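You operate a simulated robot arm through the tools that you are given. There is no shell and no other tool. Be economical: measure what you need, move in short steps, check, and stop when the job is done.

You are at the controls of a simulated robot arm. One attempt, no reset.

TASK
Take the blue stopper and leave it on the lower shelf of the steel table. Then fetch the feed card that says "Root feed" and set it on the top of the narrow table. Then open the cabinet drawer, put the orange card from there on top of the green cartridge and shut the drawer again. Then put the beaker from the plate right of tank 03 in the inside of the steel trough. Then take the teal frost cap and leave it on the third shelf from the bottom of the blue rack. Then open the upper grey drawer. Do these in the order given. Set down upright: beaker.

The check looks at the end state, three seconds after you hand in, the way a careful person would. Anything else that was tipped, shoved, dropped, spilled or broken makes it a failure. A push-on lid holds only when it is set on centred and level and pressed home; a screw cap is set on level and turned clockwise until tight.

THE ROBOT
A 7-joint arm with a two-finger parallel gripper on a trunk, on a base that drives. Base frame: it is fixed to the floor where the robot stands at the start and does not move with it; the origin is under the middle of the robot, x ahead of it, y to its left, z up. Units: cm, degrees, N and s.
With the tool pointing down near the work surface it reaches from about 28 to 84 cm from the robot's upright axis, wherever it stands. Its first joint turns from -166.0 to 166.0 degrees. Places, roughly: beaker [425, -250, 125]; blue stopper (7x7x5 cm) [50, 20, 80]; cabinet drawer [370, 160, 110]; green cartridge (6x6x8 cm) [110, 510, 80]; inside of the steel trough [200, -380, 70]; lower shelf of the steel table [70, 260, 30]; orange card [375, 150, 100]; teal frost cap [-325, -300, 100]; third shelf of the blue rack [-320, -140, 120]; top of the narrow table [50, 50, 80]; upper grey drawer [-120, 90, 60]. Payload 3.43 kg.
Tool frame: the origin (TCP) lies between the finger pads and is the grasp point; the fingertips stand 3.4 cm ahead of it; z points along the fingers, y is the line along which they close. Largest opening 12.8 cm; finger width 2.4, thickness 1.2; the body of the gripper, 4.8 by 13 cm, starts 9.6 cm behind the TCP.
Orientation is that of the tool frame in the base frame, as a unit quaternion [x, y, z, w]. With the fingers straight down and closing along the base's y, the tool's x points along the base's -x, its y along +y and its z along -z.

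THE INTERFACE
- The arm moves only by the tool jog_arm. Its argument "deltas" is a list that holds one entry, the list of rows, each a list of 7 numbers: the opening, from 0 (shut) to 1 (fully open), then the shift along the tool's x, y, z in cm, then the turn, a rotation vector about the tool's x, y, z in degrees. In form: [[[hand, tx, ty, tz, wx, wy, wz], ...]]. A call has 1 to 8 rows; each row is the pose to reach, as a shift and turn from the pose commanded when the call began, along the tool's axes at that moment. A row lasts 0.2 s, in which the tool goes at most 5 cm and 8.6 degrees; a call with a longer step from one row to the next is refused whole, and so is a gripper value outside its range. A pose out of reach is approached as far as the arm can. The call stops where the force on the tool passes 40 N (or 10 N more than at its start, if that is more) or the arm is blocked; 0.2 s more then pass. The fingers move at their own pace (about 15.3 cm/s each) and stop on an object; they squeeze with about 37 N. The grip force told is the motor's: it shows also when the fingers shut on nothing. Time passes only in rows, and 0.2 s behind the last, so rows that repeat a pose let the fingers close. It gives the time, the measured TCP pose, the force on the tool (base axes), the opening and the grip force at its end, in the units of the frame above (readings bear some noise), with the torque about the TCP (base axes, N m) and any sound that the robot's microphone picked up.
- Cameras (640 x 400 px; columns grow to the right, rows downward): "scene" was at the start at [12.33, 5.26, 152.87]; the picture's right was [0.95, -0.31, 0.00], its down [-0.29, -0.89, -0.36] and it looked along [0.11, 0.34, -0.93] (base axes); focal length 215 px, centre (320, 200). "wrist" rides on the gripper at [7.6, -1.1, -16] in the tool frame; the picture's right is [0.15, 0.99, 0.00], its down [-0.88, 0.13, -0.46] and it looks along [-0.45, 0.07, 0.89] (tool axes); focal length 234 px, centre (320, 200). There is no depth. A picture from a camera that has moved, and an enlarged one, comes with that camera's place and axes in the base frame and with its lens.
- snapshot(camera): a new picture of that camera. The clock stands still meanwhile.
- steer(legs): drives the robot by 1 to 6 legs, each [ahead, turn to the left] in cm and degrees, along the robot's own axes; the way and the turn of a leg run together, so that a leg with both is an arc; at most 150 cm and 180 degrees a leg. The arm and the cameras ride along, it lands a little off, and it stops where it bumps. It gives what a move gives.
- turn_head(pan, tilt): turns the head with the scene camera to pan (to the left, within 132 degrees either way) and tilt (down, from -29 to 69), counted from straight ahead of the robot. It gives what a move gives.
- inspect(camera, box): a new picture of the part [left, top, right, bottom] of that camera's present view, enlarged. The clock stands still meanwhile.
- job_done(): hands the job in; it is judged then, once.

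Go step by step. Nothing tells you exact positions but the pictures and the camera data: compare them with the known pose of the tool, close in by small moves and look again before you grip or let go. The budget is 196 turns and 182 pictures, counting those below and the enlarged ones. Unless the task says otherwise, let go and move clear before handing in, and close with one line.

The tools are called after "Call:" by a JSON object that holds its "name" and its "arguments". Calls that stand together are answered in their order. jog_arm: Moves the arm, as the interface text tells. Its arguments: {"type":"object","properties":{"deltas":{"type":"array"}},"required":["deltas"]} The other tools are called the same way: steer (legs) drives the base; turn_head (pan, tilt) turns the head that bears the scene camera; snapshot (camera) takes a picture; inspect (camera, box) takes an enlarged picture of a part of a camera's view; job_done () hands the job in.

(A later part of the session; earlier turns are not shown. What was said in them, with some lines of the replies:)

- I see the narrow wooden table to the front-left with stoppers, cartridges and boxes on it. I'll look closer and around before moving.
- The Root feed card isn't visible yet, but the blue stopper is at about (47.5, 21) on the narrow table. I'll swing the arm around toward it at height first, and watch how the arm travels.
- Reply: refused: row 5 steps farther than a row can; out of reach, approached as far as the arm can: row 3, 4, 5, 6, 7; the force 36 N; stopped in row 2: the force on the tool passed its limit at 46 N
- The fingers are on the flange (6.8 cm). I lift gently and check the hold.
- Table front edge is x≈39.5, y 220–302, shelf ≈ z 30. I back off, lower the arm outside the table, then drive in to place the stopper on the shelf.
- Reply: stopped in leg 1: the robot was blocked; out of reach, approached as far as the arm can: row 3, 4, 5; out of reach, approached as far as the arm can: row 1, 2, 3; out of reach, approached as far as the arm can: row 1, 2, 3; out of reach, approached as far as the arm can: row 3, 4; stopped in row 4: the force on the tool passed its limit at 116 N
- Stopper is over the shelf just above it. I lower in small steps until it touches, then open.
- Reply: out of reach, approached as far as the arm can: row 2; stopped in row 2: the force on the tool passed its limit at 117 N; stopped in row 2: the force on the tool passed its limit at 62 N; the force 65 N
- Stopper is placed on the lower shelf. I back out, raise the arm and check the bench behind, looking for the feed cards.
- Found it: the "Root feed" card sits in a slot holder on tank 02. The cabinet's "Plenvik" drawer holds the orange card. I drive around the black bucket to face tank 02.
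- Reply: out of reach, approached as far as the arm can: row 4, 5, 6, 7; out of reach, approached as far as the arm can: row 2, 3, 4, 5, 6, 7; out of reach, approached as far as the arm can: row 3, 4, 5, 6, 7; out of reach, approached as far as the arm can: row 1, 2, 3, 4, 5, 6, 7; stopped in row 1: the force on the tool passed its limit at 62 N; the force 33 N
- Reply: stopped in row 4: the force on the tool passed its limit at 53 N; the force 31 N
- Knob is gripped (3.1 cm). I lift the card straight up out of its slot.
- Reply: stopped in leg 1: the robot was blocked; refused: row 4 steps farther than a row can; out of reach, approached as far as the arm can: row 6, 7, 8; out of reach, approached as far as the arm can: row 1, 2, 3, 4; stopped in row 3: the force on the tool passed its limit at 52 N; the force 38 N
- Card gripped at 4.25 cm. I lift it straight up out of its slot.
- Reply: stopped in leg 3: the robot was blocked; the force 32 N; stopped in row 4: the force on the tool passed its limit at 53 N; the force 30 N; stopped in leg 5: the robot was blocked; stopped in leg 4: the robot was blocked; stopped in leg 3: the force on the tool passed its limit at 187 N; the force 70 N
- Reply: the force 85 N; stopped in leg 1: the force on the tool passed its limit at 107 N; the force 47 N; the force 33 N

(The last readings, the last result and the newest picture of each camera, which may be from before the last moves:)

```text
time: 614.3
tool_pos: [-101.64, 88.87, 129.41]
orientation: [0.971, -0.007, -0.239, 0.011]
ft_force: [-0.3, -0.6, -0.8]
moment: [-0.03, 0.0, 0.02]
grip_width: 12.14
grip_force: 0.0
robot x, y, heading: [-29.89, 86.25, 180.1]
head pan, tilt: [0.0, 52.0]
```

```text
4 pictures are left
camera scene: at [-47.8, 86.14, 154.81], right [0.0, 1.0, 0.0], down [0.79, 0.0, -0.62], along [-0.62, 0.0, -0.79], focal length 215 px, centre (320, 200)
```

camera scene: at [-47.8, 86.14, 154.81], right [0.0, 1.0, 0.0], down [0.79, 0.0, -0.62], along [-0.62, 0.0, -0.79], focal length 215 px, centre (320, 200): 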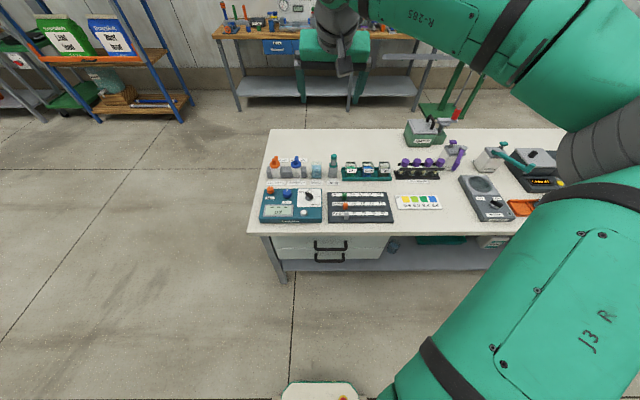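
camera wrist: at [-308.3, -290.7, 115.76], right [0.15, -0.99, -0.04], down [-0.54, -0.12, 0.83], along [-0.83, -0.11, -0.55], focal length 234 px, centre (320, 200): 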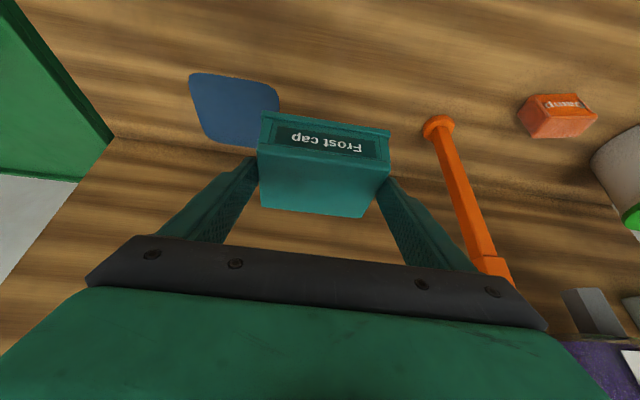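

Call:
{"name": "inspect", "arguments": {"camera": "scene", "box": [290, 225, 370, 275]}}

```text
8.00 times, centred on (330, 250) of scene
camera zoom: at [-47.8, 86.14, 154.81], right [0.0, 1.0, 0.0], down [0.79, 0.0, -0.62], along [-0.62, 0.0, -0.79], focal length 1722 px, centre (240, -200)
```

zoom: 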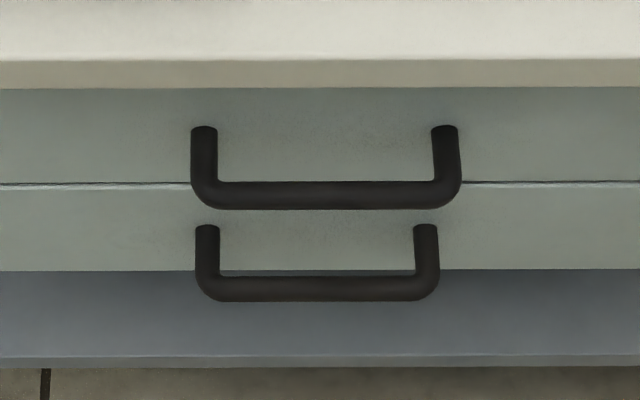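

Call:
{"name": "steer", "arguments": {"legs": [[-9.5, 0]]}}

Call:
{"name": "jog_arm", "arguments": {"deltas": [[[0.65, 0, 0, 0, -2.1, -2.1, 7.3], [0.65, 0, 0, 0, -4.2, -4.2, 14.6], [0.65, 0, 0, 0, -6.3, -6.3, 21.9], [0.65, 0, 0, 0, -8.4, -8.4, 29.2], [0.65, 0, 0, 0, -10.5, -10.5, 36.5], [0.65, 0, 0, 0, -12.55, -12.55, 43.75]]]}}

Call:
{"name": "jog_arm", "arguments": {"deltas": [[[0.65, 0, 0, 0, -2.1, -2.1, 7.3], [0.65, 0, 0, 0, -4.2, -4.2, 14.6], [0.65, 0, 0, 0, -6.3, -6.3, 21.9], [0.65, 0, 0, 0, -8.4, -8.4, 29.2], [0.65, 0, 0, 0, -10.5, -10.5, 36.5], [0.65, 0, 0, 0, -12.55, -12.55, 43.75]]]}}

```text
time: 615.4
tool_pos: [-91.97, 88.74, 129.41]
orientation: [0.971, -0.007, -0.24, 0.011]
ft_force: [-0.1, -0.4, 0.5]
moment: [0.0, -0.02, -0.01]
grip_width: 12.15
grip_force: 0.0
robot x, y, heading: [-20.54, 86.22, 179.7]
head pan, tilt: [0.0, 52.0]
```

```text
time: 616.8
tool_pos: [-92.04, 88.84, 129.39]
orientation: [0.86, -0.343, -0.32, 0.202]
ft_force: [-0.4, -0.2, 0.6]
moment: [-0.01, 0.0, -0.01]
grip_width: 8.32
grip_force: 0.1
robot x, y, heading: [-20.27, 86.16, 180.0]
head pan, tilt: [0.0, 52.0]
```

```text
time: 618.2
tool_pos: [-91.99, 88.87, 129.42]
orientation: [-0.605, 0.621, 0.347, -0.359]
ft_force: [0.7, 0.2, -0.3]
moment: [0.01, 0.02, -0.01]
grip_width: 8.33
grip_force: 0.1
robot x, y, heading: [-20.29, 86.3, 179.9]
head pan, tilt: [0.0, 52.0]
```

Call:
{"name": "jog_arm", "arguments": {"deltas": [[[0.65, -0.8, -2, -3.5, 0, 0, 0], [0.65, -1.6, -4, -7, 0, 0, 0], [0.65, -2.4, -6, -10.4, 0, 0, 0], [0.65, -2.5, -10.1, -8, 0, 0, 0], [0.65, -2.6, -14.2, -5.6, 0, 0, 0], [0.65, -2.7, -18.3, -3.2, 0, 0, 0], [0.65, -2.8, -22.4, -0.8, 0, 0, 0], [0.65, -2.9, -26.5, 1.6, 0, 0, 0]]]}}

Call:
{"name": "jog_arm", "arguments": {"deltas": [[[0.65, -0.1, -4.1, 2.4, 0, 0, 0], [0.65, -0.2, -8.2, 4.8, 0, 0, 0], [0.65, -0.3, -12.3, 7.2, 0, 0, 0], [0.65, -0.4, -16.4, 9.6, 0, 0, 0], [0.65, -0.5, -20.5, 12, 0, 0, 0], [0.65, -0.6, -24.6, 14.3, 0, 0, 0], [0.65, -0.7, -28.2, 16.4, 0, 0, 0]]]}}

Call:
{"name": "snapshot", "arguments": {"camera": "wrist"}}

```text
time: 620.0
tool_pos: [-80.02, 90.85, 105.63]
orientation: [-0.605, 0.619, 0.348, -0.359]
ft_force: [-0.6, 0.1, 0.5]
moment: [0.02, -0.01, -0.01]
grip_width: 8.32
grip_force: 0.1
robot x, y, heading: [-20.14, 86.09, 179.6]
head pan, tilt: [0.0, 52.0]
```

```text
time: 621.6
tool_pos: [-80.33, 94.45, 72.75]
orientation: [-0.609, 0.616, 0.34, -0.367]
ft_force: [1.5, -0.5, -0.7]
moment: [0.0, -0.02, 0.01]
grip_width: 8.3
grip_force: 0.1
out of reach, approached as far as the arm can: row 1, 2, 3, 4, 5, 6, 7
robot x, y, heading: [-20.76, 86.62, 179.5]
head pan, tilt: [0.0, 52.0]
```

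```text
2 pictures are left
camera wrist: at [-65.99, 87.47, 80.09], right [-0.49, -0.12, 0.86], down [0.32, 0.9, 0.31], along [-0.81, 0.43, -0.4], focal length 234 px, centre (320, 200)
```

wrist: 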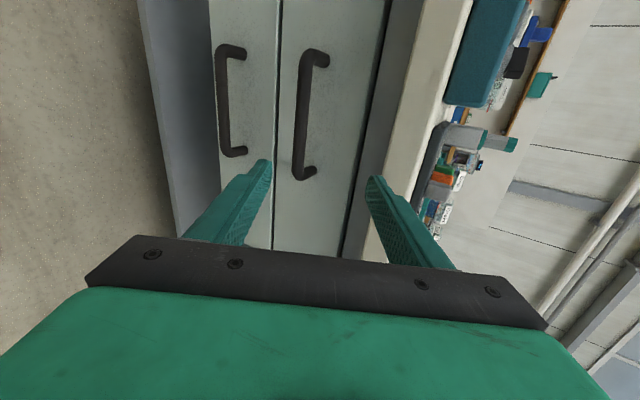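

Call:
{"name": "jog_arm", "arguments": {"deltas": [[[0.45, 1.2, -1.5, 2, 0, 0, 0], [0.45, 2.5, -3, 4.5, 0, 0, 0], [0.45, 2.5, -3, 8, 0, 0, 0], [0.45, 2.5, -3, 11, 0, 0, 0], [0.45, 2.5, -3, 13, 0, 0, 0], [0.45, 2.5, -3, 14.7, 0, 0, 0], [0.45, 2.5, -3, 14.7, 0, 0, 0]]]}}

```text
time: 622.8
tool_pos: [-89.75, 92.37, 64.36]
orientation: [-0.606, 0.617, 0.346, -0.364]
ft_force: [39.9, -6.6, 17.6]
moment: [0.16, 1.48, 0.34]
grip_width: 5.44
grip_force: 0.2
out of reach, approached as far as the arm can: row 1, 2, 3, 4, 5
robot x, y, heading: [-20.44, 86.11, 179.8]
head pan, tilt: [0.0, 52.0]
stopped in row 5: the force on the tool passed its limit at 88 N (the readings are from after the stop); the commanded pose is now the measured one
```

Call:
{"name": "jog_arm", "arguments": {"deltas": [[[0.45, 0, 0, -0.6, 0, 0, 0], [0.3, 0, 0, -0.6, 0, 0, 0], [0.15, 0, 0, -0.6, 0, 0, 0], [0.0, 0, 0, -0.6, 0, 0, 0], [0.0, 0, 0, -0.6, 0, 0, 0]]]}}

```text
time: 624.0
tool_pos: [-89.32, 92.48, 64.77]
orientation: [-0.606, 0.616, 0.347, -0.365]
ft_force: [-0.8, 0.5, 13.8]
moment: [1.17, 0.21, 0.39]
grip_width: 1.62
grip_force: 45.3
robot x, y, heading: [-20.18, 86.33, 179.7]
head pan, tilt: [0.0, 52.0]
```

Call:
{"name": "jog_arm", "arguments": {"deltas": [[[0, 0, -1, -1.75, 0, 0, 0], [0, 0, -2.2, -3.9, 3, 0, 0], [0, 0, -3.5, -6, 7, 0, 0], [0, 0, -4.7, -8.2, 11, 0, 0], [0, 0, -6, -10.4, 15, 0, 0], [0, 0, -7.2, -12.5, 20, 0, 0], [0, 0, -8.5, -14.7, 25, 0, 0], [0, 0, -9.5, -16.5, 30, 0, 0]]]}}

```text
time: 624.7
tool_pos: [-84.9, 92.54, 64.86]
orientation: [-0.62, 0.622, 0.322, -0.353]
ft_force: [1.0, -1.3, 3.7]
moment: [1.12, 0.1, 0.45]
grip_width: 1.6
grip_force: 45.1
out of reach, approached as far as the arm can: row 2, 3
robot x, y, heading: [-20.57, 86.37, 180.1]
head pan, tilt: [0.0, 52.0]
stopped in row 3: the force on the tool passed its limit at 46 N (the readings are from after the stop); the commanded pose is now the measured one
```

Call:
{"name": "jog_arm", "arguments": {"deltas": [[[0, 0, 0, 0, 6, 0, 0], [0, 0, 0, 0, 12, 0, 0], [0, 0, -0.5, -0.85, 18, 0, 0], [0, 0, -1.1, -1.7, 22, 0, 0], [0, 0, -2.2, -3.4, 25, 0, 0], [0, 0, -3.2, -5, 28, 0, 0]]]}}

```text
time: 625.3
tool_pos: [-84.93, 93.05, 64.93]
orientation: [0.657, -0.641, -0.252, 0.306]
ft_force: [1.3, -0.8, 2.0]
moment: [0.97, 0.07, 0.64]
grip_width: 1.56
grip_force: 45.4
out of reach, approached as far as the arm can: row 1, 2, 3
robot x, y, heading: [-20.38, 85.96, 179.6]
head pan, tilt: [0.0, 52.0]
stopped in row 3: the force on the tool passed its limit at 43 N (the readings are from after the stop); the commanded pose is now the measured one
```

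Call:
{"name": "jog_arm", "arguments": {"deltas": [[[0, 0, -1, -1.1, 1, 0, 0], [0, 0, -2, -2.2, 3, 0, 0], [0, 0, -3, -3.3, 5, 0, 0], [0, 0, -4, -4.4, 7, 0, 0], [0, 0, -5, -5.5, 9, 0, 0], [0, 0, -6, -6.5, 11, 0, 0]]]}}

```text
time: 626.2
tool_pos: [-79.64, 94.24, 64.85]
orientation: [-0.654, 0.669, 0.216, -0.28]
ft_force: [-0.2, 9.2, -4.9]
moment: [1.84, 0.08, -0.15]
grip_width: 1.71
grip_force: 44.7
robot x, y, heading: [-20.3, 86.19, 179.9]
head pan, tilt: [0.0, 52.0]
stopped in row 4: the force on the tool passed its limit at 80 N (the readings are from after the stop); the commanded pose is now the measured one
```

Call:
{"name": "jog_arm", "arguments": {"deltas": [[[0, 0.1, -0.9, -0.8, 0, 0, 0], [0, 0.2, -1.9, -1.6, 2, 0, 0], [0, 0.35, -2.8, -2.4, 4, 0, 0], [0, 0.45, -3.8, -3.25, 6, 0, 0], [0, 0.55, -4.7, -4.1, 8, 0, 0], [0, 0.66, -5.7, -4.9, 10, 0, 0], [0, 0.8, -6.6, -5.7, 12, 0, 0]]]}}

```text
time: 627.8
tool_pos: [-70.98, 93.56, 64.92]
orientation: [-0.679, 0.688, 0.146, -0.211]
ft_force: [-0.9, 38.5, -3.3]
moment: [1.06, 0.0, 0.71]
grip_width: 1.7
grip_force: 45.4
robot x, y, heading: [-20.33, 86.03, 179.8]
head pan, tilt: [0.0, 52.0]
```

Call:
{"name": "jog_arm", "arguments": {"deltas": [[[0, -0.4, -0.9, -0.5, 0, 0, 0], [0, -0.4, -1.9, -1.05, 1, 0, 0], [0, -0.4, -2.9, -1.6, 2, 0, 0], [0, -0.4, -3.9, -2.2, 3, 0, 0], [0, -0.4, -4.8, -2.7, 4, 0, 0], [0, -0.4, -5.6, -3.1, 5, 0, 0]]]}}

Call:
{"name": "snapshot", "arguments": {"camera": "scene"}}

```text
time: 629.2
tool_pos: [-64.66, 93.45, 65.03]
orientation: [-0.689, 0.691, 0.113, -0.187]
ft_force: [-0.4, -10.9, 10.9]
moment: [0.72, 0.13, 0.94]
grip_width: 1.63
grip_force: 45.6
robot x, y, heading: [-20.01, 85.93, 179.8]
head pan, tilt: [0.0, 52.0]
```

```text
1 pictures are left
camera scene: at [-38.25, 86.05, 154.81], right [0.0, 1.0, 0.0], down [0.79, 0.0, -0.62], along [-0.62, 0.0, -0.79], focal length 215 px, centre (320, 200)
```

scene: 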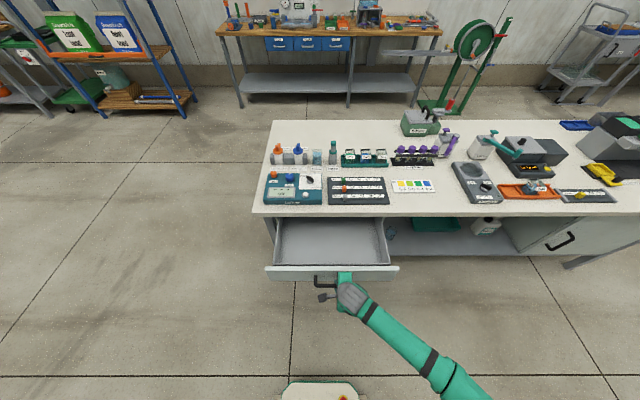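

Call:
{"name": "jog_arm", "arguments": {"deltas": [[[0.2, 0, 0, 0, 0, 0, 0], [0.3, 0, 0, 0, 0, 0, 0], [0.3, 0, 0, 0, 0, 0, 0], [0.3, 0, 0, -2, 0, 0, 0], [0.3, 0, 0, -5, 0, 0, 0], [0.3, 0, 0, -9, 0, 0, 0], [0.3, 0, 0, -13, 0, 0, 0]]]}}

Call:
{"name": "snapshot", "arguments": {"camera": "scene"}}

```text
time: 630.8
tool_pos: [-59.34, 95.06, 76.64]
orientation: [-0.688, 0.693, 0.113, -0.183]
ft_force: [0.6, -0.2, 0.2]
moment: [0.0, 0.01, -0.03]
grip_width: 3.82
grip_force: 0.1
robot x, y, heading: [-20.4, 86.14, 179.8]
head pan, tilt: [0.0, 52.0]
```

```text
0 pictures are left
camera scene: at [-38.27, 86.08, 154.8], right [0.0, 1.0, 0.0], down [0.79, 0.0, -0.62], along [-0.62, 0.0, -0.79], focal length 215 px, centre (320, 200)
```

scene: 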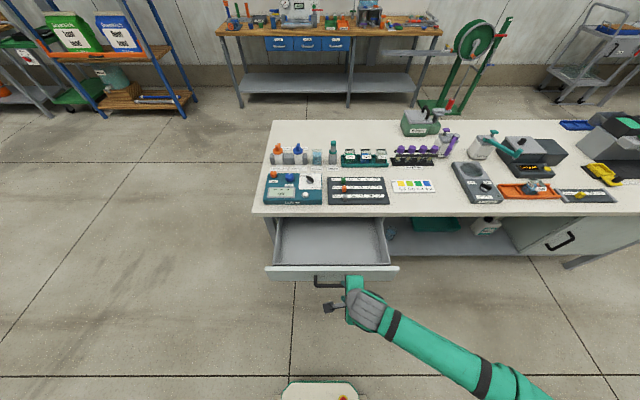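

The upper drawer is open, the hand is clear of the handle, and all six steps have been carried out, so I am handing in.

Call:
{"name": "job_done", "arguments": {}}

```text
The job is handed in.
```

I did all six steps in the order given and handed the job in. The last pictures showed each item in place and the beaker upright in the trough. The arm hit the blue rack's top shelf hard once (187 N), and the base bumped into furniture five times. Where I could look afterwards, nothing seemed to have moved. I did not re-check the area around the dispenser stand or tank 03.
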